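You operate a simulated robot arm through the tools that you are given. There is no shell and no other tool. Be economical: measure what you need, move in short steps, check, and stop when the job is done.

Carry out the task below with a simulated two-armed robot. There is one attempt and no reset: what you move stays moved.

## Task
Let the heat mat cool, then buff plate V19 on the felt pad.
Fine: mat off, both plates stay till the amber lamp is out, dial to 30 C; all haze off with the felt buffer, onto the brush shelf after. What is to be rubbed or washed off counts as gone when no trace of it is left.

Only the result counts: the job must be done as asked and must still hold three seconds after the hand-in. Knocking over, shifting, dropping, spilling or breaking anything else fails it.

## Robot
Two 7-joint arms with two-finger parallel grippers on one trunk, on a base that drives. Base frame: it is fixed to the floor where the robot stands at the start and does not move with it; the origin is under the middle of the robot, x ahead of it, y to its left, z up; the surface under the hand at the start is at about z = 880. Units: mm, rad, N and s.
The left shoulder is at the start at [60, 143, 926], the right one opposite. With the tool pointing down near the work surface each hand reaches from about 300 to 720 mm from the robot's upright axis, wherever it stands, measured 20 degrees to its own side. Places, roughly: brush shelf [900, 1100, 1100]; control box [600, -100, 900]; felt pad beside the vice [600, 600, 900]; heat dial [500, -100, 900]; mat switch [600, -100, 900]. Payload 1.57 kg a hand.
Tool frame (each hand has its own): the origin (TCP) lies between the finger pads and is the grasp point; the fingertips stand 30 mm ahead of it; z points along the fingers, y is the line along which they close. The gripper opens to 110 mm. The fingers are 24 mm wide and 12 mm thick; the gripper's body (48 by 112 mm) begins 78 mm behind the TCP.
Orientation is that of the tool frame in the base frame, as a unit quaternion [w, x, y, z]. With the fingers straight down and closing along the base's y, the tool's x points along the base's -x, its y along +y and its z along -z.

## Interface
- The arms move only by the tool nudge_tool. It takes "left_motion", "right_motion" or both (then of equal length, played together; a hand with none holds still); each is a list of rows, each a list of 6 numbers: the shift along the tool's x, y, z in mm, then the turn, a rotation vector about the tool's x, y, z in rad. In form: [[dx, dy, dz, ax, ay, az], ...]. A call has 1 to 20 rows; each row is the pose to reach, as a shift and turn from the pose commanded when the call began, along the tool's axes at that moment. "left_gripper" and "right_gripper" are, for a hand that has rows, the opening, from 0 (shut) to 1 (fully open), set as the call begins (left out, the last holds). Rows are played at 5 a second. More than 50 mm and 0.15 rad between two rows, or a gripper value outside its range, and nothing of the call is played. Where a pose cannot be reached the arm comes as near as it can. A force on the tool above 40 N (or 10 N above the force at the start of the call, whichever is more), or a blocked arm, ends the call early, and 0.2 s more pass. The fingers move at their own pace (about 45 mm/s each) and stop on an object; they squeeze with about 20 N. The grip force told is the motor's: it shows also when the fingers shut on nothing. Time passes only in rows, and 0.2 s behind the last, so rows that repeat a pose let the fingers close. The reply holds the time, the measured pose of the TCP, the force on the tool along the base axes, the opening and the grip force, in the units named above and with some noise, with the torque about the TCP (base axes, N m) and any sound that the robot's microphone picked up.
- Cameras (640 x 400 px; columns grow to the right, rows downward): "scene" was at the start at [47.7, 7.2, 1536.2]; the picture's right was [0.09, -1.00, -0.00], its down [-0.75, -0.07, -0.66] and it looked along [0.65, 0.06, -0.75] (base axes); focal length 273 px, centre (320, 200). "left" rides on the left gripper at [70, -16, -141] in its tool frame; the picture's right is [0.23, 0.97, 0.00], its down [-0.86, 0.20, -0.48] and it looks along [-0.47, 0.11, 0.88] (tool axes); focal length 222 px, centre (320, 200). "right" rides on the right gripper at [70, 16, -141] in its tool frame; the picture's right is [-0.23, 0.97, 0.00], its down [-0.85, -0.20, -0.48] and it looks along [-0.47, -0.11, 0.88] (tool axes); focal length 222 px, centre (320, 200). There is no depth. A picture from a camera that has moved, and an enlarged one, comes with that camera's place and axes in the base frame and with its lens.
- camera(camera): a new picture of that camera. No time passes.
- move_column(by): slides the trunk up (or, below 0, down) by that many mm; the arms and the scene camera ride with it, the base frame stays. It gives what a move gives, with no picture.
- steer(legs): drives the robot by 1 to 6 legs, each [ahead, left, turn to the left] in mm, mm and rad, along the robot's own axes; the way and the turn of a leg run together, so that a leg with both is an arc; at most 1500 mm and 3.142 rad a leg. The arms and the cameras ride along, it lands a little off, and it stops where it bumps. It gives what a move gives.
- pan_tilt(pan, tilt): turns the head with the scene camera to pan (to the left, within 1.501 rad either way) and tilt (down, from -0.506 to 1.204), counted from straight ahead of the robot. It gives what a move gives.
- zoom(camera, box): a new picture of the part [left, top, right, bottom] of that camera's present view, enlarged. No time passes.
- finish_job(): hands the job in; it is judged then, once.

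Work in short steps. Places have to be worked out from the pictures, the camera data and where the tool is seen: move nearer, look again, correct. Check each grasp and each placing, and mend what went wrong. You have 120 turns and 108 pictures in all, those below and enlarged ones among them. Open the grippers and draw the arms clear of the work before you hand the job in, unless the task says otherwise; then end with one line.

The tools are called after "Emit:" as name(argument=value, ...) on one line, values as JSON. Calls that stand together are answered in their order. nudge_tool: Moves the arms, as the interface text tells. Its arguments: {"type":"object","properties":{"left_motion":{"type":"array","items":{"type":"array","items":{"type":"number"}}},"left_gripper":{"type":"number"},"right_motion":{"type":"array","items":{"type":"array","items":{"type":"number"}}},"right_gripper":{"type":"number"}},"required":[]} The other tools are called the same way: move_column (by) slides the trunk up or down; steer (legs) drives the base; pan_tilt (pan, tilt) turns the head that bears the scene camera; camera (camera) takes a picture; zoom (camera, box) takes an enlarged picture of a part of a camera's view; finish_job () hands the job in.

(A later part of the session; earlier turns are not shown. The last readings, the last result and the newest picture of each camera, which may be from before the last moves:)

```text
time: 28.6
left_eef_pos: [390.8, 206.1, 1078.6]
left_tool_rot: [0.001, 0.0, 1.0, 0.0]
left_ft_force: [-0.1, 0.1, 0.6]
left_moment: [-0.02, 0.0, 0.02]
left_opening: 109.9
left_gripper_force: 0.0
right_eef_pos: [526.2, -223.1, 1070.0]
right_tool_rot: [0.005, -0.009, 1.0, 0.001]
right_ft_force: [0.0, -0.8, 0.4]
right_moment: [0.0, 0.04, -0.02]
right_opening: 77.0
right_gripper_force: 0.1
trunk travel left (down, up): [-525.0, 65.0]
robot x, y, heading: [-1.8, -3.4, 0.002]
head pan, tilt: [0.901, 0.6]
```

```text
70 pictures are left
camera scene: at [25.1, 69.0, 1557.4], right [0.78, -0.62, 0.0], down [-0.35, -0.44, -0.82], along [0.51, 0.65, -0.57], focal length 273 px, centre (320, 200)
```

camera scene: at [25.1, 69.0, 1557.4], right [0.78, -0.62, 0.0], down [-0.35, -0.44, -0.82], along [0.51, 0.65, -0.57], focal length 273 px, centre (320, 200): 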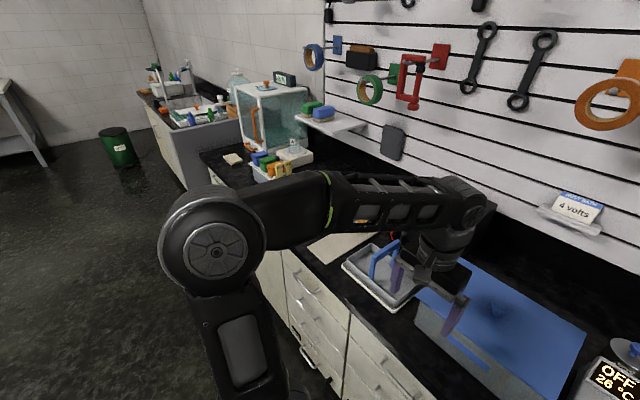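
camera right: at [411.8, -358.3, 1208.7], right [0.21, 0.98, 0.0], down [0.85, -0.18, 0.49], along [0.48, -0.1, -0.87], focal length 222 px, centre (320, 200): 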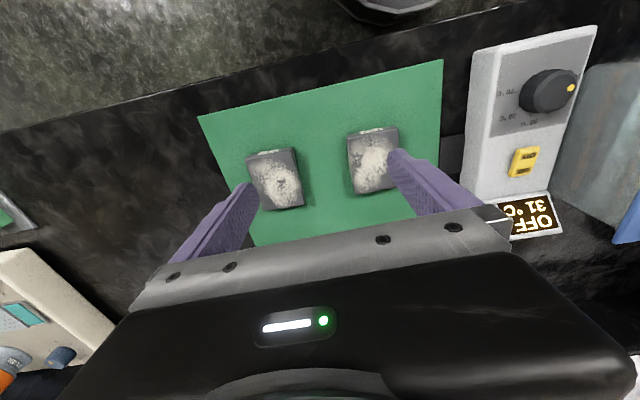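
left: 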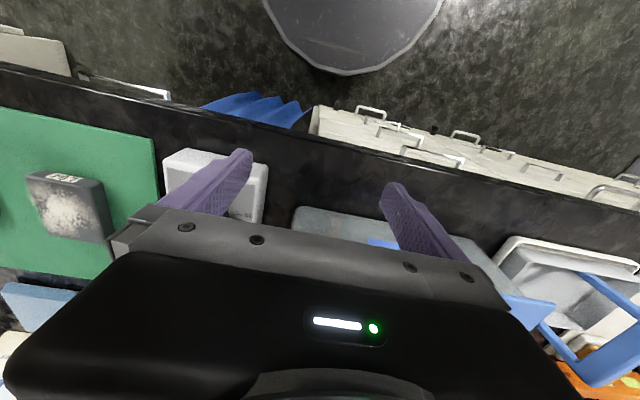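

Lamp is out, 26–27 °C, switch off, dial at 30. Now V19 at about [530,-447]: I take the right hand over it, open.

Emit:
nudge_tool(right_motion=[[-1, -45, 0, 0, 0, 0], [-2, -90, 0, 0, 0, 0], [-3, -135, 0, 0, 0, 0], [-4, -180, 0, 0, 0, 0], [-4, -223, 0, 0, 0, 0], [-4, -223, 40, 0, 0, 0], [-4, -223, 70, 0, 0, 0]], right_gripper=1)

Emit:
pan_tilt(pan=-0.5, tilt=0.85)

Emit:
camera(camera="scene")

Emit:
camera(camera="right")

```text
time: 30.1
left_eef_pos: [390.2, 205.8, 1079.1]
left_tool_rot: [0.0, -0.001, 1.0, 0.0]
left_ft_force: [-0.1, -0.7, -0.7]
left_moment: [-0.01, 0.02, 0.04]
left_opening: 109.9
left_gripper_force: 0.0
right_eef_pos: [537.6, -446.3, 1000.1]
right_tool_rot: [0.006, -0.01, 1.0, 0.001]
right_ft_force: [-0.5, 0.2, -0.8]
right_moment: [-0.01, 0.01, -0.02]
right_opening: 110.1
right_gripper_force: 0.0
right hand out of reach, approached as far as the arm can: row 5
trunk travel left (down, up): [-525.0, 65.0]
robot x, y, heading: [3.5, -1.8, 0.001]
head pan, tilt: [0.901, 0.6]
```

```text
time: 31.7
left_eef_pos: [390.3, 205.5, 1079.8]
left_tool_rot: [0.0, 0.0, 1.0, 0.0]
left_ft_force: [0.2, 0.6, 0.5]
left_moment: [0.02, 0.0, 0.01]
left_opening: 109.8
left_gripper_force: 0.1
right_eef_pos: [537.2, -446.1, 999.6]
right_tool_rot: [0.005, -0.01, 1.0, 0.0]
right_ft_force: [-0.1, -0.4, -0.2]
right_moment: [0.0, -0.05, -0.03]
right_opening: 110.1
right_gripper_force: 0.1
trunk travel left (down, up): [-525.0, 65.0]
robot x, y, heading: [-0.2, 0.9, -0.0]
head pan, tilt: [-0.499, 0.85]
```

```text
69 pictures are left
camera scene: at [38.7, -37.6, 1536.5], right [-0.48, -0.88, 0.0], down [-0.66, 0.36, -0.66], along [0.58, -0.32, -0.75], focal length 273 px, centre (320, 200)
```

scene: 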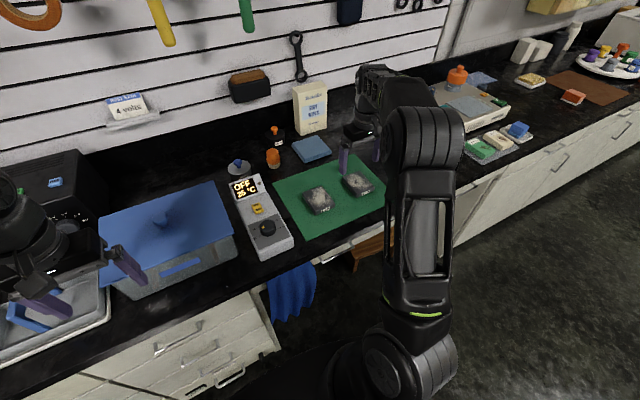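

```text
68 pictures are left
camera right: at [466.9, -431.9, 1139.8], right [0.21, 0.98, 0.0], down [0.85, -0.18, 0.49], along [0.48, -0.1, -0.87], focal length 222 px, centre (320, 200)
```

right: 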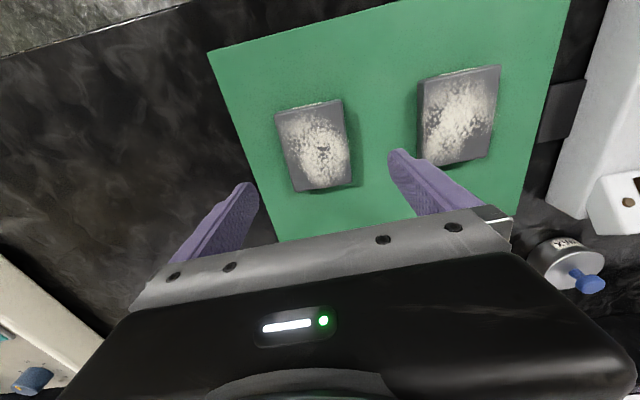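

V19's top centre computes to [530,-449], aligned with the hand and 68 mm wide across y. I adjust and lower around it.

Emit:
nudge_tool(right_motion=[[7, -3, 0, 0, 0, 0], [7, -3, 35, 0, 0, 0], [7, -3, 60, 0, 0, 0], [7, -3, 76, 0, 0, 0], [7, -3, 76, 0, 0, 0]])

Emit:
camera(camera="right")

Emit:
zoom(camera="scene", box=[260, 120, 420, 260])

```text
time: 32.9
left_eef_pos: [390.2, 205.8, 1078.9]
left_tool_rot: [0.0, 0.0, 1.0, 0.0]
left_ft_force: [-0.1, -0.1, 0.4]
left_moment: [-0.01, 0.03, 0.01]
left_opening: 110.0
left_gripper_force: 0.1
right_eef_pos: [530.8, -450.8, 924.3]
right_tool_rot: [0.005, -0.01, 1.0, 0.0]
right_ft_force: [-0.3, 0.5, -0.4]
right_moment: [0.01, 0.0, 0.02]
right_opening: 109.9
right_gripper_force: 0.0
trunk travel left (down, up): [-525.0, 65.0]
robot x, y, heading: [-0.4, -1.1, -0.001]
head pan, tilt: [-0.499, 0.85]
```

```text
67 pictures are left
camera right: at [460.2, -435.6, 1064.1], right [0.21, 0.98, 0.0], down [0.85, -0.18, 0.49], along [0.48, -0.1, -0.87], focal length 222 px, centre (320, 200)
```

right: 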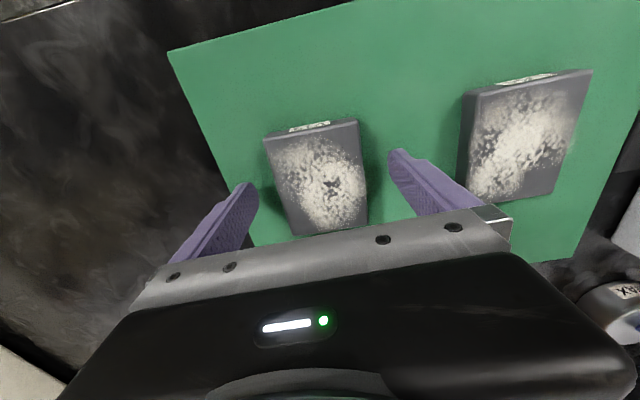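

```text
2.86 times, centred on (340, 190) of scene
camera zoom: at [38.5, -37.5, 1536.5], right [-0.48, -0.88, 0.0], down [-0.66, 0.36, -0.66], along [0.58, -0.32, -0.75], focal length 779 px, centre (263, 229)
```

zoom: 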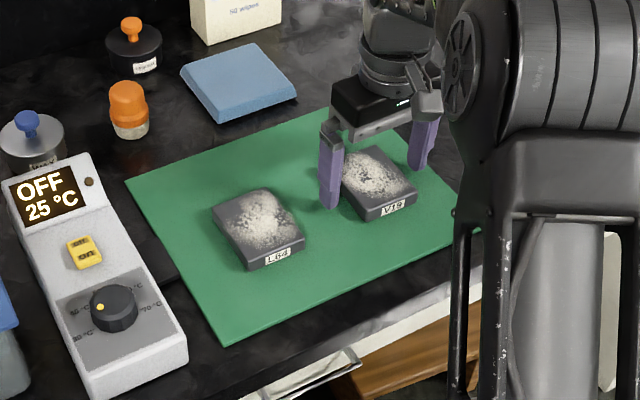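

Plate centred between the fingers. I lower 5 mm more and close.

Emit:
nudge_tool(right_motion=[[2, 0, 5, 0, 0, 0], [2, 0, 5, 0, 0, 0], [2, 0, 5, 0, 0, 0], [2, 0, 5, 0, 0, 0], [2, 0, 5, 0, 0, 0]], right_gripper=0)

Emit:
nudge_tool(right_motion=[[0, 0, -20, 0, 0, 0], [0, 0, -60, 0, 0, 0], [0, 0, -100, 0, 0, 0], [0, 0, -140, 0, 0, 0], [0, 0, -140, 0, 0, 0]])

Emit:
camera(camera="right")

```text
time: 34.1
left_eef_pos: [391.3, 204.4, 1079.0]
left_tool_rot: [0.0, 0.0, 1.0, 0.0]
left_ft_force: [0.6, 0.7, 0.7]
left_moment: [-0.01, 0.03, 0.02]
left_opening: 110.1
left_gripper_force: 0.0
right_eef_pos: [528.7, -450.9, 919.6]
right_tool_rot: [0.005, -0.009, 1.0, 0.001]
right_ft_force: [0.1, -0.3, 0.3]
right_moment: [-0.29, -0.06, -0.14]
right_opening: 70.8
right_gripper_force: 19.3
trunk travel left (down, up): [-525.0, 65.0]
robot x, y, heading: [-0.2, -1.2, -0.003]
head pan, tilt: [-0.499, 0.85]
```

```text
time: 35.3
left_eef_pos: [391.1, 205.0, 1079.0]
left_tool_rot: [0.001, 0.0, 1.0, 0.0]
left_ft_force: [0.8, 0.2, -1.3]
left_moment: [0.01, 0.0, 0.01]
left_opening: 109.9
left_gripper_force: 0.0
right_eef_pos: [527.3, -450.0, 1059.4]
right_tool_rot: [0.005, -0.009, 1.0, 0.0]
right_ft_force: [-0.3, 0.1, -0.5]
right_moment: [-0.02, 0.01, -0.01]
right_opening: 0.1
right_gripper_force: 20.0
trunk travel left (down, up): [-525.0, 65.0]
robot x, y, heading: [-1.2, 2.9, 0.004]
head pan, tilt: [-0.499, 0.85]
```

```text
65 pictures are left
camera right: at [457.4, -435.1, 1198.9], right [0.21, 0.98, 0.0], down [0.85, -0.18, 0.49], along [0.48, -0.1, -0.87], focal length 222 px, centre (320, 200)
```

right: 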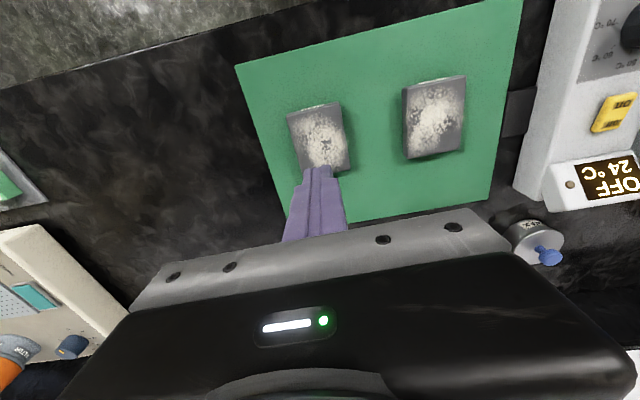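

The grip slipped off (too shallow), with the plate unmoved. I go back down, deeper, watching the force.

Emit:
nudge_tool(right_motion=[[0, 0, 0, 0, 0, 0], [0, 0, 0, 0, 0, 0], [0, 0, 0, 0, 0, 0], [0, 0, 0, 0, 0, 0], [0, 0, 0, 0, 0, 0], [0, 0, 45, 0, 0, 0], [0, 0, 90, 0, 0, 0], [0, 0, 125, 0, 0, 0], [0, 0, 140, 0, 0, 0], [0, 0, 145, 0, 0, 0], [0, 0, 145, 0, 0, 0]], right_gripper=1)

Emit:
zoom(camera="scene", box=[310, 140, 400, 220])

Emit:
zoom(camera="right", box=[140, 80, 500, 280])

```text
time: 37.7
left_eef_pos: [390.3, 206.5, 1079.2]
left_tool_rot: [0.001, 0.0, 1.0, -0.002]
left_ft_force: [0.3, -0.6, -0.4]
left_moment: [0.03, 0.0, -0.01]
left_opening: 110.1
left_gripper_force: 0.0
right_eef_pos: [527.3, -449.9, 917.2]
right_tool_rot: [0.009, -0.009, 1.0, 0.0]
right_ft_force: [0.5, -3.3, 27.7]
right_moment: [1.11, 0.32, 0.3]
right_opening: 108.9
right_gripper_force: 0.0
trunk travel left (down, up): [-525.0, 65.0]
robot x, y, heading: [-0.7, -1.2, 0.004]
head pan, tilt: [-0.499, 0.85]
```

```text
5.00 times, centred on (355, 180) of scene
camera zoom: at [36.4, -36.4, 1537.0], right [-0.48, -0.88, 0.0], down [-0.66, 0.36, -0.66], along [0.58, -0.32, -0.75], focal length 1363 px, centre (145, 300)
```

zoom: 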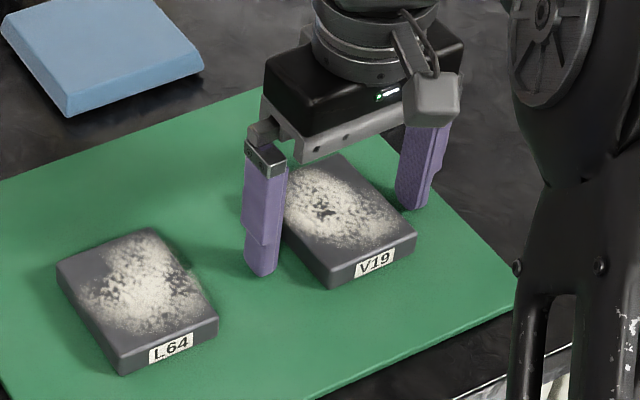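

```text
1.78 times, centred on (320, 180) of right
camera zoom: at [457.2, -434.3, 1056.7], right [0.21, 0.98, 0.0], down [0.85, -0.18, 0.49], along [0.48, -0.1, -0.87], focal length 395 px, centre (320, 236)
```

zoom: 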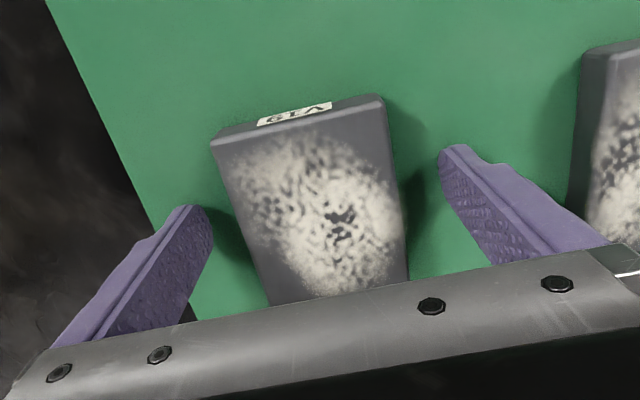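

Tips touch the mat at TCP z≈917. I rise 2 mm off it, close with longer wait, then lift only slightly and slowly.

Emit:
nudge_tool(right_motion=[[0, 0, -4, 0, 0, 0], [0, 0, -4, 0, 0, 0], [0, 0, -4, 0, 0, 0], [0, 0, -4, 0, 0, 0], [0, 0, -4, 0, 0, 0], [0, 0, -4, 0, 0, 0], [0, 0, -4, 0, 0, 0], [0, 0, -4, 0, 0, 0]], right_gripper=0)

Emit:
nudge_tool(right_motion=[[0, 0, -3, 0, 0, 0], [0, 0, -6, 0, 0, 0], [0, 0, -10, 0, 0, 0], [0, 0, -14, 0, 0, 0], [0, 0, -14, 0, 0, 0]])

Emit:
zoom(camera="scene", box=[310, 140, 400, 220])

```text
time: 39.5
left_eef_pos: [390.6, 204.2, 1078.7]
left_tool_rot: [-0.001, 0.0, 1.0, 0.0]
left_ft_force: [0.1, 0.4, 0.2]
left_moment: [0.02, -0.01, -0.01]
left_opening: 109.7
left_gripper_force: 0.1
right_eef_pos: [529.3, -448.8, 916.9]
right_tool_rot: [0.006, -0.01, 1.0, 0.003]
right_ft_force: [-3.6, -4.1, 0.2]
right_moment: [-0.4, 0.2, -0.13]
right_opening: 70.2
right_gripper_force: 20.4
trunk travel left (down, up): [-525.0, 65.0]
robot x, y, heading: [3.0, 1.2, -0.004]
head pan, tilt: [-0.499, 0.85]
```

```text
time: 40.7
left_eef_pos: [391.4, 204.8, 1077.6]
left_tool_rot: [-0.001, -0.001, 1.0, -0.001]
left_ft_force: [-0.2, 0.1, -0.4]
left_moment: [0.0, 0.0, -0.04]
left_opening: 110.0
left_gripper_force: 0.1
right_eef_pos: [528.7, -447.9, 932.2]
right_tool_rot: [0.005, -0.01, 1.0, 0.002]
right_ft_force: [0.6, -1.5, -8.3]
right_moment: [-0.05, 0.07, 0.02]
right_opening: 69.9
right_gripper_force: 20.0
trunk travel left (down, up): [-525.0, 65.0]
robot x, y, heading: [1.8, 0.7, 0.0]
head pan, tilt: [-0.499, 0.85]
```

```text
5.00 times, centred on (355, 180) of scene
camera zoom: at [39.5, -38.3, 1536.4], right [-0.48, -0.88, 0.0], down [-0.66, 0.36, -0.66], along [0.58, -0.32, -0.75], focal length 1363 px, centre (145, 300)
```

zoom: 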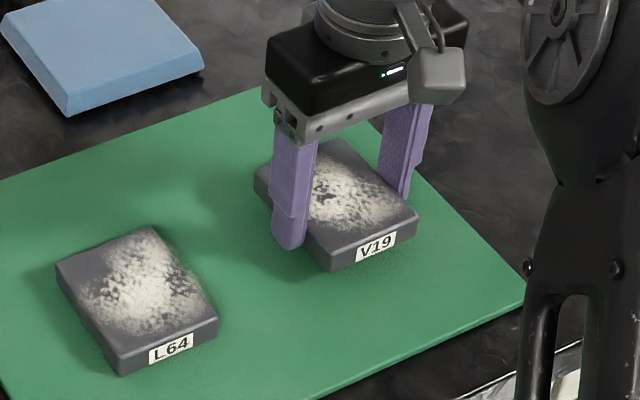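

V19 is held (−8 N, 70 mm). I raise it gently and draw it in toward the body; the left hand also raises.

Emit:
nudge_tool(right_motion=[[0, 0, -10, 0, 0, 0], [0, 0, -25, 0, 0, 0], [0, 0, -45, 0, 0, 0], [0, 0, -70, 0, 0, 0], [0, 0, -95, 0, 0, 0], [0, 0, -120, 0, 0, 0], [10, 5, -145, 0, 0, 0], [25, 15, -170, 0, 0, 0], [45, 30, -190, 0, 0, 0], [65, 50, -205, 0, 0, 0], [85, 70, -215, 0, 0, 0], [105, 90, -220, 0, 0, 0], [125, 110, -220, 0, 0, 0], [140, 125, -220, 0, 0, 0], [150, 135, -220, 0, 0, 0]], left_motion=[[0, 0, -10, 0, 0, 0], [0, 0, -20, 0, 0, 0], [5, 0, -30, 0, 0, 0], [10, 0, -40, 0, 0, 0], [15, 0, -50, 0, 0, 0], [20, 0, -60, 0, 0, 0], [25, 0, -70, 0, 0, 0], [30, 0, -70, 0, 0, 0], [35, 0, -70, 0, 0, 0], [40, 0, -70, 0, 0, 0], [40, 0, -70, 0, 0, 0], [40, 0, -70, 0, 0, 0], [40, 0, -70, 0, 0, 0], [40, 0, -70, 0, 0, 0], [40, 0, -70, 0, 0, 0]])

Emit:
camera(camera="right")

Emit:
pan_tilt(pan=0.6, tilt=0.7)

Emit:
camera(camera="scene")

```text
time: 43.9
left_eef_pos: [346.3, 196.7, 1122.2]
left_tool_rot: [0.001, 0.0, 1.0, -0.001]
left_ft_force: [-0.3, 0.8, 1.0]
left_moment: [-0.03, -0.06, 0.01]
left_opening: 110.0
left_gripper_force: 0.1
left hand out of reach, approached as far as the arm can: row 4, 5, 6, 7, 8, 9, 10, 11, 12, 13, 14, 15
right_eef_pos: [391.3, -311.1, 1128.3]
right_tool_rot: [0.005, -0.01, 1.0, 0.0]
right_ft_force: [-1.0, 1.1, -8.0]
right_moment: [-0.03, 0.01, -0.03]
right_opening: 69.8
right_gripper_force: 19.7
right hand out of reach, approached as far as the arm can: row 7, 8, 9, 10, 11, 12, 13, 14, 15
trunk travel left (down, up): [-525.0, 65.0]
robot x, y, heading: [0.3, -1.4, 0.0]
head pan, tilt: [-0.499, 0.85]
```

```text
61 pictures are left
camera right: at [319.9, -295.9, 1269.4], right [0.21, 0.98, 0.0], down [0.85, -0.18, 0.49], along [0.48, -0.1, -0.87], focal length 222 px, centre (320, 200)
```

right: 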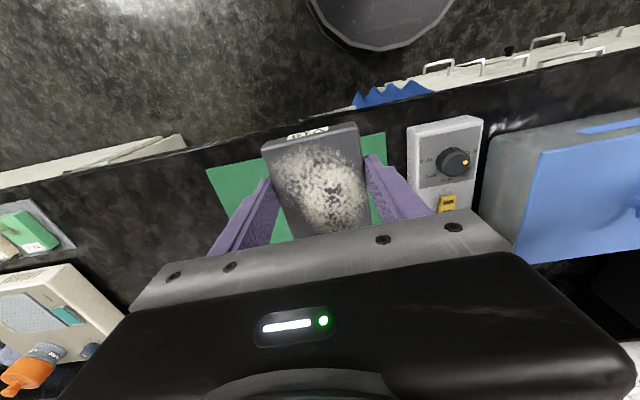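

```text
time: 45.2
left_eef_pos: [348.0, 194.9, 1121.5]
left_tool_rot: [0.0, 0.001, 1.0, 0.0]
left_ft_force: [0.3, 0.3, 0.2]
left_moment: [0.02, -0.02, 0.02]
left_opening: 110.0
left_gripper_force: 0.1
right_eef_pos: [392.7, -314.4, 1127.3]
right_tool_rot: [0.005, -0.011, 1.0, 0.001]
right_ft_force: [-0.8, -0.8, -8.3]
right_moment: [0.0, 0.07, 0.02]
right_opening: 70.1
right_gripper_force: 20.1
trunk travel left (down, up): [-525.0, 65.0]
robot x, y, heading: [0.2, 1.1, -0.001]
head pan, tilt: [0.6, 0.7]
```

```text
60 pictures are left
camera scene: at [40.7, 47.3, 1548.7], right [0.56, -0.83, 0.0], down [-0.53, -0.36, -0.76], along [0.63, 0.43, -0.64], focal length 273 px, centre (320, 200)
```

scene: 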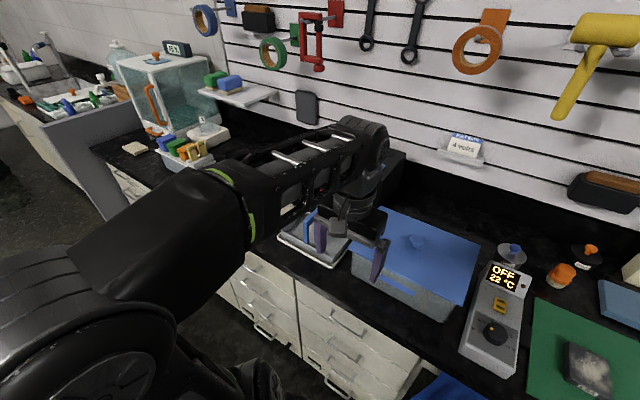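

Plate secure. Path along the bench at this height is clear; I drive 600 mm to the left and look.

Emit:
steer(legs=[[0, 600, 0]])

Emit:
pan_tilt(pan=0.1, tilt=0.8)

Emit:
camera(camera="scene")

Emit:
camera(camera="left")

```text
time: 48.6
left_eef_pos: [350.8, 794.0, 1122.1]
left_tool_rot: [0.0, 0.001, 1.0, 0.001]
left_ft_force: [0.0, -0.5, -0.4]
left_moment: [0.01, 0.03, -0.02]
left_opening: 110.2
left_gripper_force: 0.1
right_eef_pos: [392.8, 285.7, 1128.0]
right_tool_rot: [0.005, -0.01, 1.0, 0.0]
right_ft_force: [0.1, 0.4, -8.7]
right_moment: [0.01, 0.04, -0.04]
right_opening: 69.9
right_gripper_force: 20.0
trunk travel left (down, up): [-525.0, 65.0]
robot x, y, heading: [3.4, 599.5, -0.005]
head pan, tilt: [0.6, 0.7]
```

```text
time: 49.5
left_eef_pos: [348.6, 792.9, 1122.0]
left_tool_rot: [0.001, 0.001, 1.0, 0.002]
left_ft_force: [-0.8, -1.1, 0.1]
left_moment: [-0.01, 0.02, -0.04]
left_opening: 110.2
left_gripper_force: 0.0
right_eef_pos: [393.0, 285.3, 1127.5]
right_tool_rot: [0.005, -0.008, 1.0, 0.001]
right_ft_force: [0.9, 0.8, -9.3]
right_moment: [0.03, 0.08, -0.01]
right_opening: 70.0
right_gripper_force: 20.4
trunk travel left (down, up): [-525.0, 65.0]
robot x, y, heading: [1.5, 598.5, -0.004]
head pan, tilt: [0.099, 0.799]
```

```text
59 pictures are left
camera scene: at [51.3, 607.1, 1540.5], right [0.1, -1.0, 0.0], down [-0.71, -0.07, -0.7], along [0.69, 0.07, -0.72], focal length 273 px, centre (320, 200)
```

scene: 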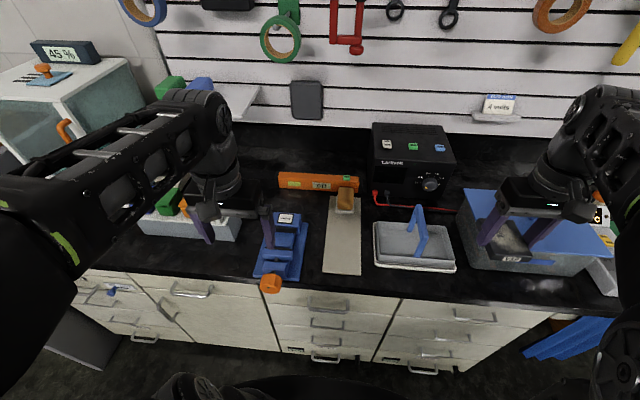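

```text
58 pictures are left
camera left: at [280.6, 776.1, 1263.7], right [-0.23, 0.97, 0.0], down [0.86, 0.2, 0.48], along [0.47, 0.11, -0.88], focal length 222 px, centre (320, 200)
```

left: 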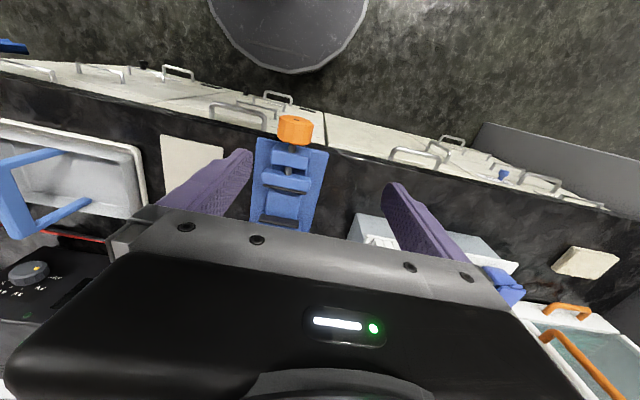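

The vice is blue with an orange handle; the beige strip next to it is the felt pad. A wooden block stands at its far end, which I zoom on.

Emit:
zoom(camera="scene", box=[240, 140, 420, 290])

Emit:
zoom(camera="scene", box=[100, 50, 320, 250])

```text
2.67 times, centred on (330, 215) of scene
camera zoom: at [51.3, 607.1, 1540.5], right [0.1, -1.0, 0.0], down [-0.71, -0.07, -0.7], along [0.69, 0.07, -0.72], focal length 727 px, centre (293, 160)
```

zoom: 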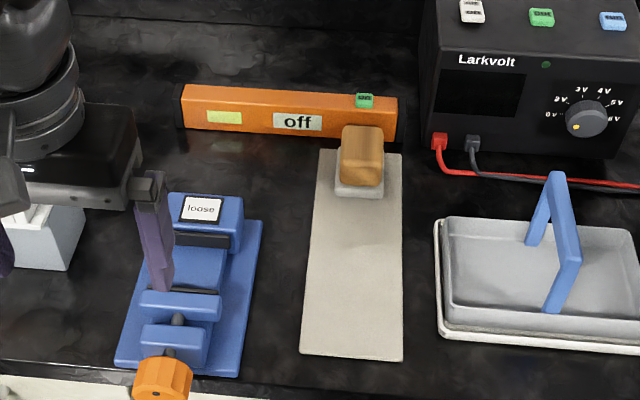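

```text
2.00 times, centred on (210, 150) of scene
camera zoom: at [51.3, 607.1, 1540.5], right [0.1, -1.0, 0.0], down [-0.71, -0.07, -0.7], along [0.69, 0.07, -0.72], focal length 545 px, centre (540, 300)
```

zoom: 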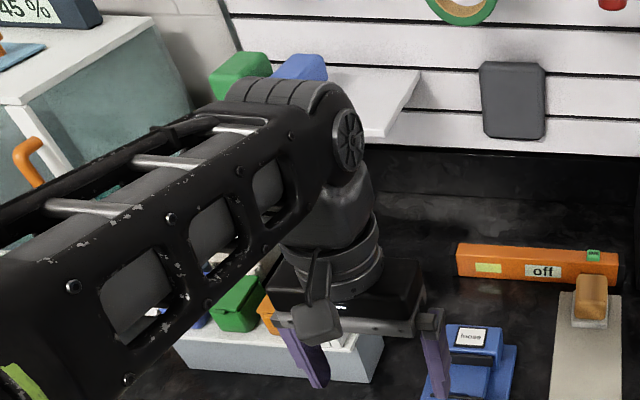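

The felt buffer (wooden handle, felt base) sits at the far end of the pad; the pad spans x 421–711, y 533–634. I'll put V19 on its near half at about [500,583], so carry it above there first.

Emit:
nudge_tool(right_motion=[[-12, 33, 0, 0, 0, 0], [-24, 66, 0, 0, 0, 0], [-36, 99, 0, 0, 0, 0], [-48, 132, 0, 0, 0, 0], [-60, 165, 0, 0, 0, 0], [-74, 198, 0, 0, 0, 0], [-88, 231, 0, 0, 0, 0], [-102, 264, 0, 0, 0, 0], [-114, 298, 0, 0, 0, 0], [-114, 298, 30, 0, 0, 0], [-114, 298, 60, 0, 0, 0], [-114, 298, 90, 0, 0, 0], [-114, 298, 110, 0, 0, 0]])

Emit:
camera(camera="scene")

Emit:
camera(camera="right")

```text
time: 52.3
left_eef_pos: [348.6, 794.3, 1122.3]
left_tool_rot: [0.0, 0.001, 1.0, 0.0]
left_ft_force: [-1.0, 0.2, 0.2]
left_moment: [0.01, 0.0, 0.0]
left_opening: 109.8
left_gripper_force: 0.0
right_eef_pos: [502.3, 586.2, 1020.7]
right_tool_rot: [0.006, -0.01, 1.0, 0.0]
right_ft_force: [0.1, 0.4, -8.8]
right_moment: [0.03, 0.07, -0.02]
right_opening: 69.8
right_gripper_force: 19.8
right hand out of reach, approached as far as the arm can: row 4, 5, 6, 7, 8, 9, 10
trunk travel left (down, up): [-525.0, 65.0]
robot x, y, heading: [2.9, 596.9, -0.0]
head pan, tilt: [0.099, 0.799]
```

```text
55 pictures are left
camera scene: at [51.4, 607.0, 1540.5], right [0.1, -1.0, 0.0], down [-0.71, -0.07, -0.7], along [0.69, 0.07, -0.72], focal length 273 px, centre (320, 200)
```

scene: 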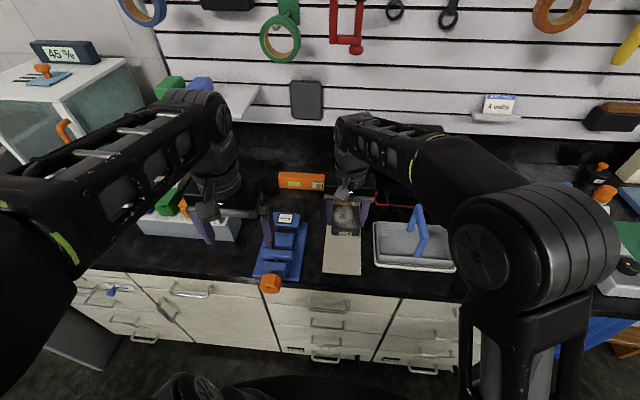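

```text
54 pictures are left
camera right: at [432.1, 600.5, 1160.3], right [0.21, 0.98, 0.0], down [0.85, -0.18, 0.49], along [0.48, -0.1, -0.87], focal length 222 px, centre (320, 200)
```

right: 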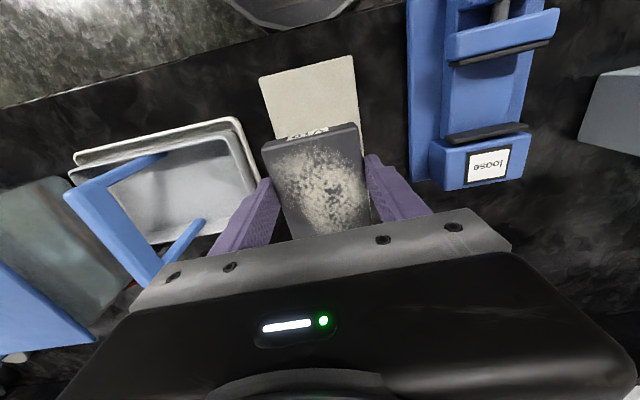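

Plate is above the pad's near half, in line with it. I lower it near the surface.

Emit:
nudge_tool(right_motion=[[2, 0, 30, 0, 0, 0], [2, 0, 60, 0, 0, 0], [2, 0, 85, 0, 0, 0], [2, 0, 97, 0, 0, 0], [2, 0, 102, 0, 0, 0], [2, 0, 104, 0, 0, 0], [2, 0, 106, 0, 0, 0], [2, 0, 106, 0, 0, 0]])

Emit:
zoom(camera="scene", box=[280, 170, 420, 290])

```text
time: 54.1
left_eef_pos: [346.3, 793.2, 1123.1]
left_tool_rot: [0.001, 0.001, 1.0, 0.002]
left_ft_force: [-0.2, -0.1, 0.0]
left_moment: [-0.01, 0.01, 0.01]
left_opening: 109.9
left_gripper_force: 0.0
right_eef_pos: [502.7, 585.4, 918.1]
right_tool_rot: [0.009, -0.009, 1.0, 0.001]
right_ft_force: [2.3, -3.7, 31.7]
right_moment: [-1.25, 0.61, 0.26]
right_opening: 69.7
right_gripper_force: 20.1
trunk travel left (down, up): [-525.0, 65.0]
robot x, y, heading: [-0.8, 598.9, 0.003]
head pan, tilt: [0.099, 0.799]
```

```text
3.33 times, centred on (350, 230) of scene
camera zoom: at [48.6, 607.3, 1541.1], right [0.1, -1.0, 0.0], down [-0.71, -0.07, -0.7], along [0.69, 0.07, -0.72], focal length 909 px, centre (220, 100)
```

zoom: 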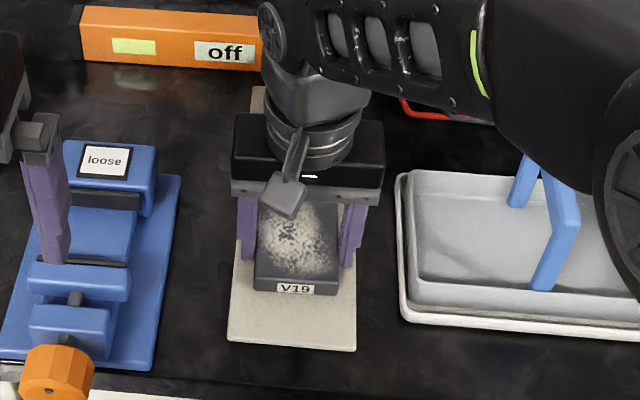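

Plate is in contact with the pad (+32 N). I ease up 3 mm, open to about 84 mm, and rise away.

Emit:
nudge_tool(right_motion=[[0, 0, -3, 0, 0, 0], [0, 0, -3, 0, 0, 0], [0, 0, -3, 0, 0, 0], [0, 0, -10, 0, 0, 0], [0, 0, -40, 0, 0, 0], [0, 0, -80, 0, 0, 0], [0, 0, -120, 0, 0, 0]], right_gripper=0.77)

Emit:
camera(camera="right")

```text
time: 55.7
left_eef_pos: [349.6, 792.4, 1123.9]
left_tool_rot: [0.0, 0.0, 1.0, 0.001]
left_ft_force: [0.1, 0.1, 0.4]
left_moment: [0.0, 0.02, -0.02]
left_opening: 109.8
left_gripper_force: 0.0
right_eef_pos: [499.7, 585.9, 1033.2]
right_tool_rot: [0.006, -0.009, 1.0, 0.001]
right_ft_force: [-1.0, 0.3, -0.4]
right_moment: [0.01, 0.06, 0.02]
right_opening: 84.7
right_gripper_force: 0.1
trunk travel left (down, up): [-525.0, 65.0]
robot x, y, heading: [-1.9, 603.0, -0.003]
head pan, tilt: [0.099, 0.799]
```

```text
52 pictures are left
camera right: at [429.1, 601.1, 1173.9], right [0.21, 0.98, 0.0], down [0.85, -0.18, 0.49], along [0.48, -0.1, -0.87], focal length 222 px, centre (320, 200)
```

right: 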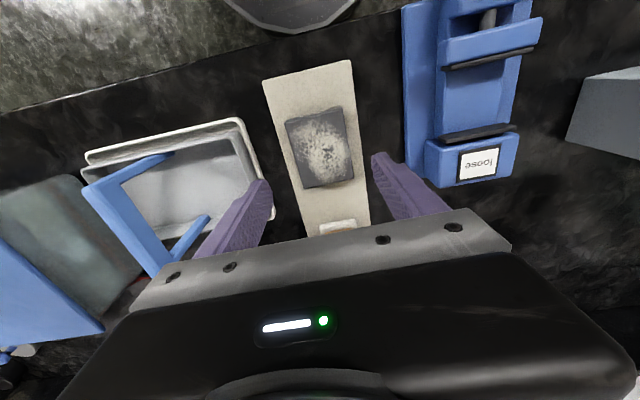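

V19 is on the pad. I retract the right hand, then strafe right 130 mm so the left arm can work the pad.

Emit:
nudge_tool(right_motion=[[30, -20, -20, 0, 0, 0], [60, -50, -40, 0, 0, 0], [90, -85, -60, 0, 0, 0], [110, -125, -80, 0, 0, 0], [120, -165, -80, 0, 0, 0], [130, -205, -80, 0, 0, 0], [130, -245, -80, 0, 0, 0], [130, -285, -80, 0, 0, 0], [130, -320, -80, 0, 0, 0]])

Emit:
steer(legs=[[0, -130, 0]])

Emit:
pan_tilt(pan=0.25, tilt=0.75)

Emit:
camera(camera="scene")

Emit:
camera(camera="left")

```text
refused: row 3 steps farther than a row can; nothing moved
```

```text
time: 57.0
left_eef_pos: [347.7, 662.2, 1123.8]
left_tool_rot: [0.0, 0.001, 1.0, 0.001]
left_ft_force: [0.3, -0.2, 0.4]
left_moment: [0.08, 0.0, -0.02]
left_opening: 109.9
left_gripper_force: 0.0
right_eef_pos: [501.1, 454.7, 1034.2]
right_tool_rot: [0.005, -0.009, 1.0, 0.002]
right_ft_force: [-0.4, -0.6, -0.4]
right_moment: [0.07, -0.01, -0.01]
right_opening: 85.1
right_gripper_force: 0.0
trunk travel left (down, up): [-525.0, 65.0]
robot x, y, heading: [0.8, 470.1, -0.0]
head pan, tilt: [0.099, 0.799]
```

```text
time: 57.7
left_eef_pos: [347.8, 664.2, 1121.4]
left_tool_rot: [-0.001, 0.001, 1.0, 0.001]
left_ft_force: [0.6, -0.5, -0.7]
left_moment: [-0.03, 0.0, -0.01]
left_opening: 109.6
left_gripper_force: 0.1
right_eef_pos: [499.8, 456.3, 1033.1]
right_tool_rot: [0.005, -0.009, 1.0, 0.001]
right_ft_force: [0.2, -0.5, 0.4]
right_moment: [-0.01, 0.01, 0.02]
right_opening: 84.7
right_gripper_force: 0.1
trunk travel left (down, up): [-525.0, 65.0]
robot x, y, heading: [0.8, 472.3, -0.004]
head pan, tilt: [0.25, 0.75]
```

```text
51 pictures are left
camera scene: at [50.7, 490.2, 1544.5], right [0.25, -0.97, 0.0], down [-0.66, -0.17, -0.73], along [0.71, 0.18, -0.68], focal length 273 px, centre (320, 200)
```

scene: 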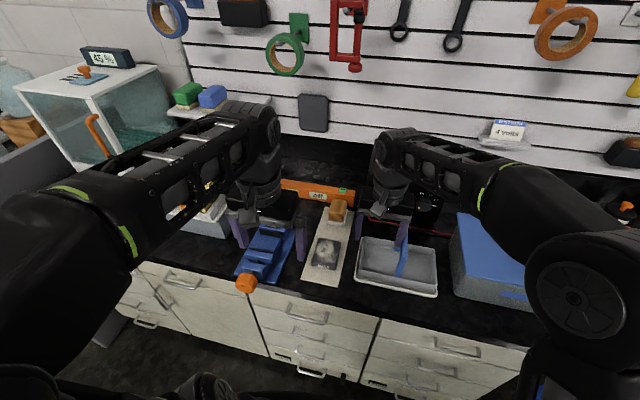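

```text
50 pictures are left
camera left: at [280.0, 646.8, 1263.7], right [-0.23, 0.97, 0.0], down [0.86, 0.2, 0.48], along [0.47, 0.11, -0.88], focal length 222 px, centre (320, 200)
```

left: 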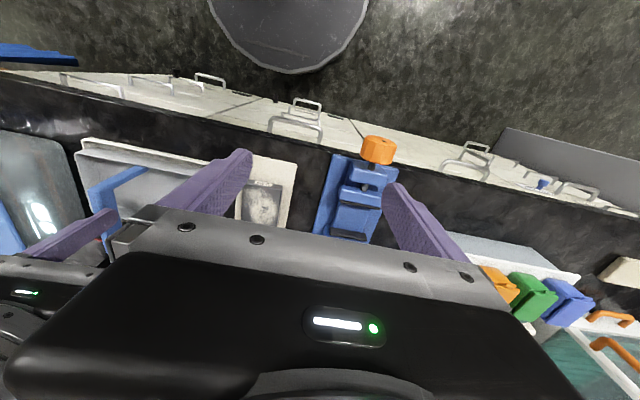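

Robot is now at y≈471. I retract the right hand up and back, and send the left toward the buffer with a forward pitch of 0.8 rad (needed later for shelf reach).

Emit:
nudge_tool(right_motion=[[0, 0, -30, 0, 0, 0], [0, 0, -60, 0, 0, 0], [25, -20, -70, 0, 0, 0], [50, -50, -70, 0, 0, 0], [75, -85, -70, 0, 0, 0], [100, -120, -70, 0, 0, 0], [115, -155, -70, 0, 0, 0], [115, -195, -70, 0, 0, 0]], left_motion=[[0, 0, 0, 0, -0.1, 0], [0, 0, 0, 0, -0.2, 0], [-30, -10, 0, 0, -0.3, 0], [-65, -25, 10, 0, -0.4, 0], [-100, -40, 20, 0, -0.5, 0], [-135, -55, 30, 0, -0.6, 0], [-170, -70, 40, 0, -0.7, 0], [-205, -80, 50, 0, -0.8, 0]])

Emit:
camera(camera="left")

Emit:
zoom(camera="scene", box=[240, 150, 420, 300])

```text
time: 59.5
left_eef_pos: [554.0, 581.9, 1071.7]
left_tool_rot: [0.389, 0.002, 0.921, -0.001]
left_ft_force: [1.0, -0.1, 0.0]
left_moment: [-0.02, 0.04, -0.01]
left_opening: 109.9
left_gripper_force: 0.0
right_eef_pos: [388.8, 258.6, 1099.3]
right_tool_rot: [0.005, -0.01, 1.0, 0.001]
right_ft_force: [0.4, -0.6, 0.1]
right_moment: [0.03, 0.02, -0.03]
right_opening: 84.5
right_gripper_force: 0.0
trunk travel left (down, up): [-525.0, 65.0]
robot x, y, heading: [-0.1, 468.5, -0.001]
head pan, tilt: [0.25, 0.75]
```

```text
49 pictures are left
camera left: at [404.6, 565.4, 1120.0], right [-0.16, 0.97, -0.16], down [0.25, 0.2, 0.95], along [0.95, 0.11, -0.28], focal length 222 px, centre (320, 200)
```

left: 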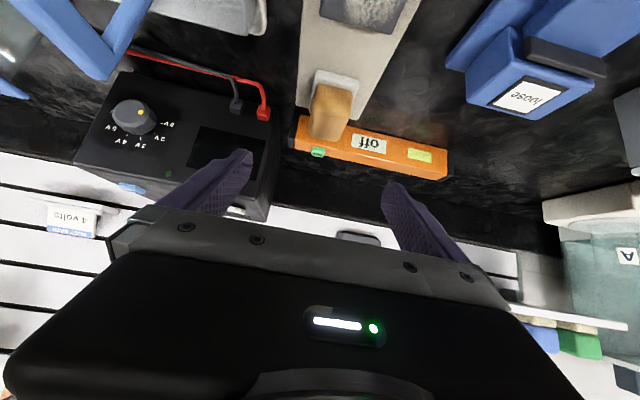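

```text
2.67 times, centred on (330, 225) of scene
camera zoom: at [51.6, 489.3, 1544.5], right [0.25, -0.97, 0.0], down [-0.66, -0.17, -0.73], along [0.71, 0.18, -0.68], focal length 727 px, centre (293, 133)
```

zoom: 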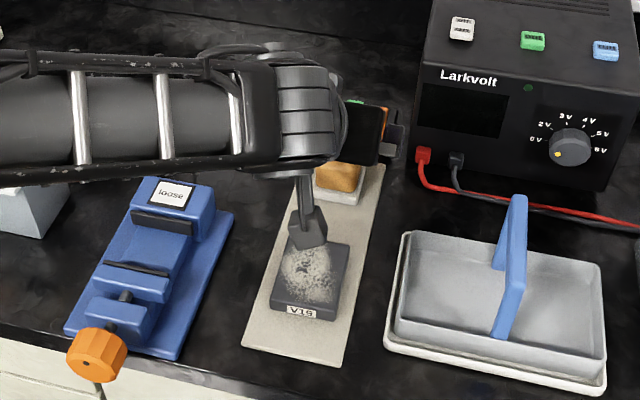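

Good, reachable. I zoom in the left camera on the buffer to get its shape and place.

Emit:
zoom(camera="left", box=[270, 40, 400, 170])

```text
3.08 times, centred on (335, 105) of left
camera zoom: at [404.6, 565.4, 1120.0], right [-0.16, 0.97, -0.16], down [0.25, 0.2, 0.95], along [0.95, 0.11, -0.28], focal length 684 px, centre (274, 492)
```

zoom: 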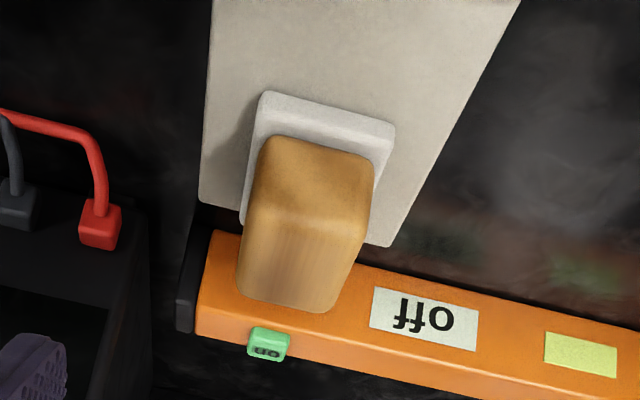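

Buffer: handle about x 640–696, y 565–607, top z≈940; felt base to z≈902. I move the left hand above it and partway down, opening about 82 mm.

Emit:
nudge_tool(left_motion=[[-25, 2, 25, 0, 0, 0], [-50, 4, 51, 0, 0, 0], [-74, 4, 76, 0, 0, 0], [-50, 4, 99, 0, 0, 0], [-26, 4, 123, 0, 0, 0], [-9, 4, 139, 0, 0, 0], [-9, 4, 139, 0, 0, 0]], left_gripper=0.75)

Emit:
camera(camera="left")

Emit:
zoom(camera="scene", box=[270, 150, 410, 270])

```text
time: 61.1
left_eef_pos: [659.2, 585.5, 981.6]
left_tool_rot: [0.39, 0.001, 0.921, 0.0]
left_ft_force: [-0.3, 0.2, -0.1]
left_moment: [-0.01, 0.0, -0.01]
left_opening: 82.4
left_gripper_force: 0.0
right_eef_pos: [387.8, 259.1, 1099.8]
right_tool_rot: [0.005, -0.01, 1.0, 0.001]
right_ft_force: [-0.1, -0.7, -0.1]
right_moment: [0.03, 0.01, -0.01]
right_opening: 84.6
right_gripper_force: 0.1
trunk travel left (down, up): [-525.0, 65.0]
robot x, y, heading: [0.6, 467.8, -0.004]
head pan, tilt: [0.25, 0.75]
```

```text
46 pictures are left
camera left: at [510.4, 569.4, 1029.9], right [-0.16, 0.97, -0.16], down [0.25, 0.2, 0.95], along [0.95, 0.11, -0.28], focal length 222 px, centre (320, 200)
```

left: 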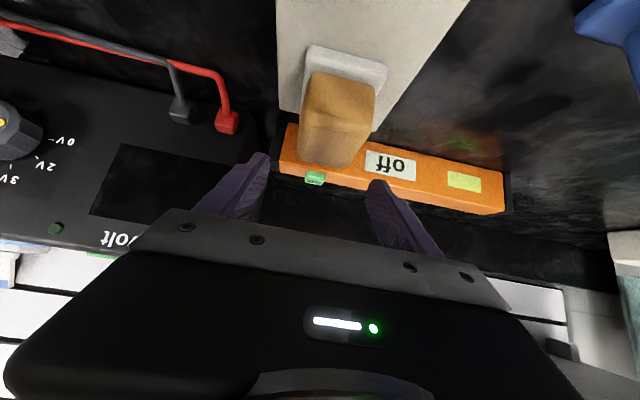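

```text
3.33 times, centred on (340, 210) of scene
camera zoom: at [50.7, 490.0, 1544.5], right [0.25, -0.97, 0.0], down [-0.66, -0.17, -0.73], along [0.71, 0.18, -0.68], focal length 909 px, centre (253, 167)
```

zoom: 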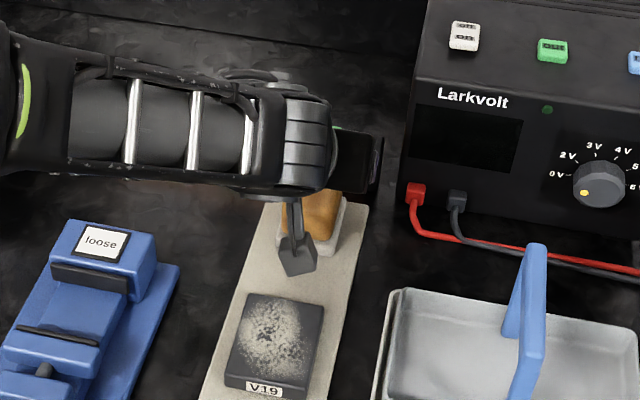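

Alignment agrees (handle y≈588). I lower 46 mm and close on the handle.

Emit:
nudge_tool(left_motion=[[11, 2, 11, 0, 0, 0], [22, 2, 21, 0, 0, 0], [29, 2, 28, 0, 0, 0], [33, 2, 32, 0, 0, 0], [33, 2, 32, 0, 0, 0]])

Emit:
nudge_tool(left_motion=[[0, 0, 0, 0, 0, 0], [0, 0, 0, 0, 0, 0], [0, 0, 0, 0, 0, 0], [0, 0, 0, 0, 0, 0], [0, 0, 0, 0, 0, 0], [0, 0, 0, 0, 0, 0]], left_gripper=0)

Emit:
zoom(camera="left", box=[200, 40, 460, 260])

```text
time: 62.3
left_eef_pos: [660.4, 588.2, 936.4]
left_tool_rot: [0.39, 0.001, 0.921, 0.0]
left_ft_force: [-0.7, 0.3, -0.1]
left_moment: [-0.02, 0.01, 0.0]
left_opening: 82.4
left_gripper_force: 0.0
right_eef_pos: [388.6, 259.1, 1101.5]
right_tool_rot: [0.006, -0.009, 1.0, 0.001]
right_ft_force: [-0.5, 0.2, -0.2]
right_moment: [-0.01, -0.02, 0.01]
right_opening: 84.6
right_gripper_force: 0.0
trunk travel left (down, up): [-525.0, 65.0]
robot x, y, heading: [2.6, 470.8, 0.001]
head pan, tilt: [0.25, 0.75]
```

```text
time: 63.7
left_eef_pos: [659.4, 588.8, 936.6]
left_tool_rot: [0.389, 0.001, 0.921, 0.0]
left_ft_force: [-0.3, 0.1, 0.1]
left_moment: [-0.06, 0.0, -0.03]
left_opening: 49.5
left_gripper_force: 19.7
right_eef_pos: [388.1, 258.8, 1101.3]
right_tool_rot: [0.005, -0.009, 1.0, 0.001]
right_ft_force: [0.8, 0.9, -0.9]
right_moment: [0.01, 0.01, 0.03]
right_opening: 84.5
right_gripper_force: 0.0
trunk travel left (down, up): [-525.0, 65.0]
robot x, y, heading: [3.2, 469.0, -0.006]
head pan, tilt: [0.25, 0.75]
```

```text
1.82 times, centred on (330, 150) of left
camera zoom: at [510.6, 572.0, 984.9], right [-0.16, 0.97, -0.16], down [0.25, 0.2, 0.95], along [0.95, 0.11, -0.28], focal length 404 px, centre (302, 291)
```

zoom: 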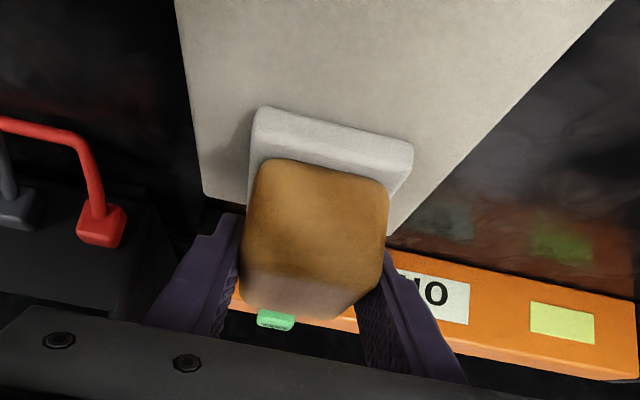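

Buffer gripped at 49.5 mm. I lift it 65 mm and bring it over V19, then check.

Emit:
nudge_tool(left_motion=[[-7, 0, -7, 0, 0, 0], [-22, 0, -21, 0, 0, 0], [-47, -1, -45, 0, 0, 0], [-27, -2, -66, 0, 0, 0], [-7, -3, -87, 0, 0, 0], [14, -3, -108, 0, 0, 0], [35, -3, -129, 0, 0, 0], [56, -3, -150, 0, 0, 0], [70, -3, -165, 0, 0, 0], [70, -3, -165, 0, 0, 0]])

Emit:
camera(camera="left")

Emit:
zoom(camera="scene", box=[240, 170, 400, 300])

```text
time: 65.9
left_eef_pos: [491.7, 586.0, 1000.5]
left_tool_rot: [0.389, 0.002, 0.921, 0.0]
left_ft_force: [0.6, 0.4, -2.0]
left_moment: [-0.02, -0.02, -0.01]
left_opening: 49.9
left_gripper_force: 19.7
right_eef_pos: [388.5, 259.5, 1100.9]
right_tool_rot: [0.005, -0.01, 1.0, 0.001]
right_ft_force: [-0.4, -1.4, 0.4]
right_moment: [-0.02, 0.0, -0.02]
right_opening: 85.1
right_gripper_force: 0.0
trunk travel left (down, up): [-525.0, 65.0]
robot x, y, heading: [0.1, 471.3, -0.002]
head pan, tilt: [0.25, 0.75]
```

```text
43 pictures are left
camera left: at [343.2, 569.5, 1049.1], right [-0.16, 0.97, -0.16], down [0.25, 0.2, 0.95], along [0.95, 0.11, -0.28], focal length 222 px, centre (320, 200)
```

left: 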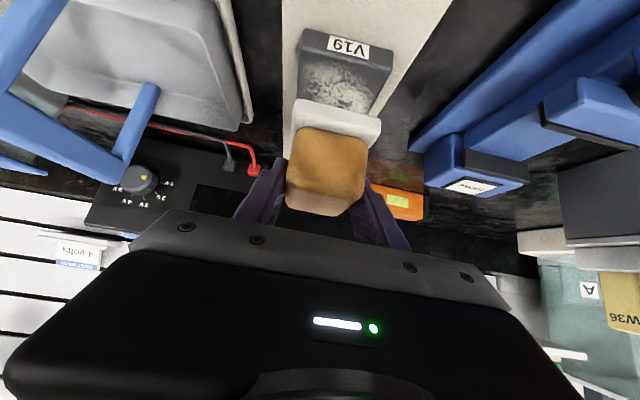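

```text
3.08 times, centred on (320, 235) of scene
camera zoom: at [51.0, 490.0, 1544.5], right [0.25, -0.97, 0.0], down [-0.66, -0.17, -0.73], along [0.71, 0.18, -0.68], focal length 839 px, centre (320, 92)
```

zoom: 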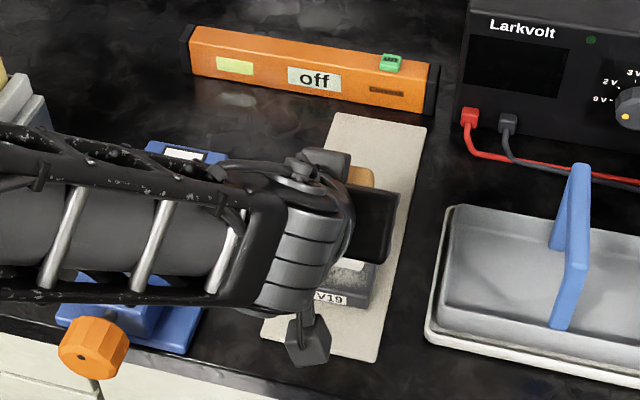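

The buffer is level above V19. I lower to contact in small steps, centred at TCP x≈497.

Emit:
nudge_tool(left_motion=[[10.5, -1, 17.5, 0, 0, 0], [18, -1, 25, 0, 0, 0], [22, -1, 28.5, 0, 0, 0], [23.5, -1, 30, 0, 0, 0], [25, -1, 31.5, 0, 0, 0], [26.4, -1, 32.9, 0, 0, 0], [26.4, -1, 32.9, 0, 0, 0]])

Emit:
zoom(camera="left", box=[220, 20, 460, 240])

```text
time: 67.5
left_eef_pos: [497.7, 585.7, 959.4]
left_tool_rot: [0.389, 0.001, 0.921, 0.001]
left_ft_force: [0.1, 0.6, -1.6]
left_moment: [-0.02, 0.0, -0.01]
left_opening: 49.8
left_gripper_force: 19.4
right_eef_pos: [388.2, 259.3, 1100.4]
right_tool_rot: [0.005, -0.009, 1.0, 0.001]
right_ft_force: [-0.4, 0.2, -0.1]
right_moment: [-0.02, -0.03, 0.02]
right_opening: 84.5
right_gripper_force: 0.1
trunk travel left (down, up): [-525.0, 65.0]
robot x, y, heading: [-2.1, 473.7, -0.0]
head pan, tilt: [0.25, 0.75]
```

```text
1.82 times, centred on (340, 130) of left
camera zoom: at [348.6, 568.5, 1007.4], right [-0.16, 0.97, -0.16], down [0.25, 0.2, 0.95], along [0.95, 0.11, -0.28], focal length 404 px, centre (284, 327)
```

zoom: 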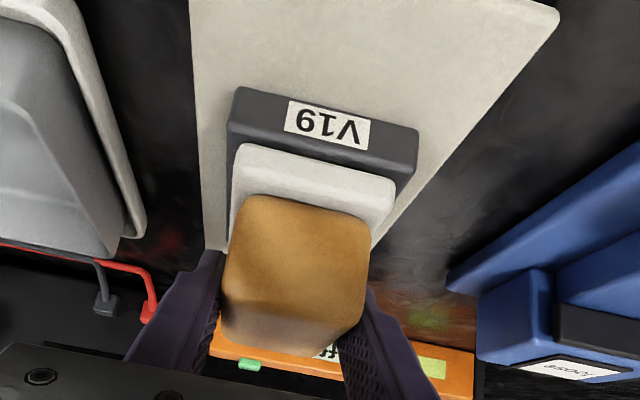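

No contact yet (-1.6 N). I lower another 6 mm in steps.

Emit:
nudge_tool(left_motion=[[1.4, 0, 1.4, 0, 0, 0], [2.2, 0, 2.1, 0, 0, 0], [2.9, 0, 2.8, 0, 0, 0], [2.9, 0, 2.8, 0, 0, 0]])

```text
time: 68.5
left_eef_pos: [498.3, 585.9, 955.7]
left_tool_rot: [0.391, 0.001, 0.92, 0.0]
left_ft_force: [-1.8, 0.1, 11.5]
left_moment: [-0.05, 0.35, 0.03]
left_opening: 49.5
left_gripper_force: 20.2
right_eef_pos: [386.9, 259.3, 1100.6]
right_tool_rot: [0.006, -0.009, 1.0, 0.0]
right_ft_force: [0.2, 0.5, -0.2]
right_moment: [0.0, -0.04, 0.03]
right_opening: 84.7
right_gripper_force: 0.1
trunk travel left (down, up): [-525.0, 65.0]
robot x, y, heading: [-2.4, 466.7, 0.004]
head pan, tilt: [0.25, 0.75]
```

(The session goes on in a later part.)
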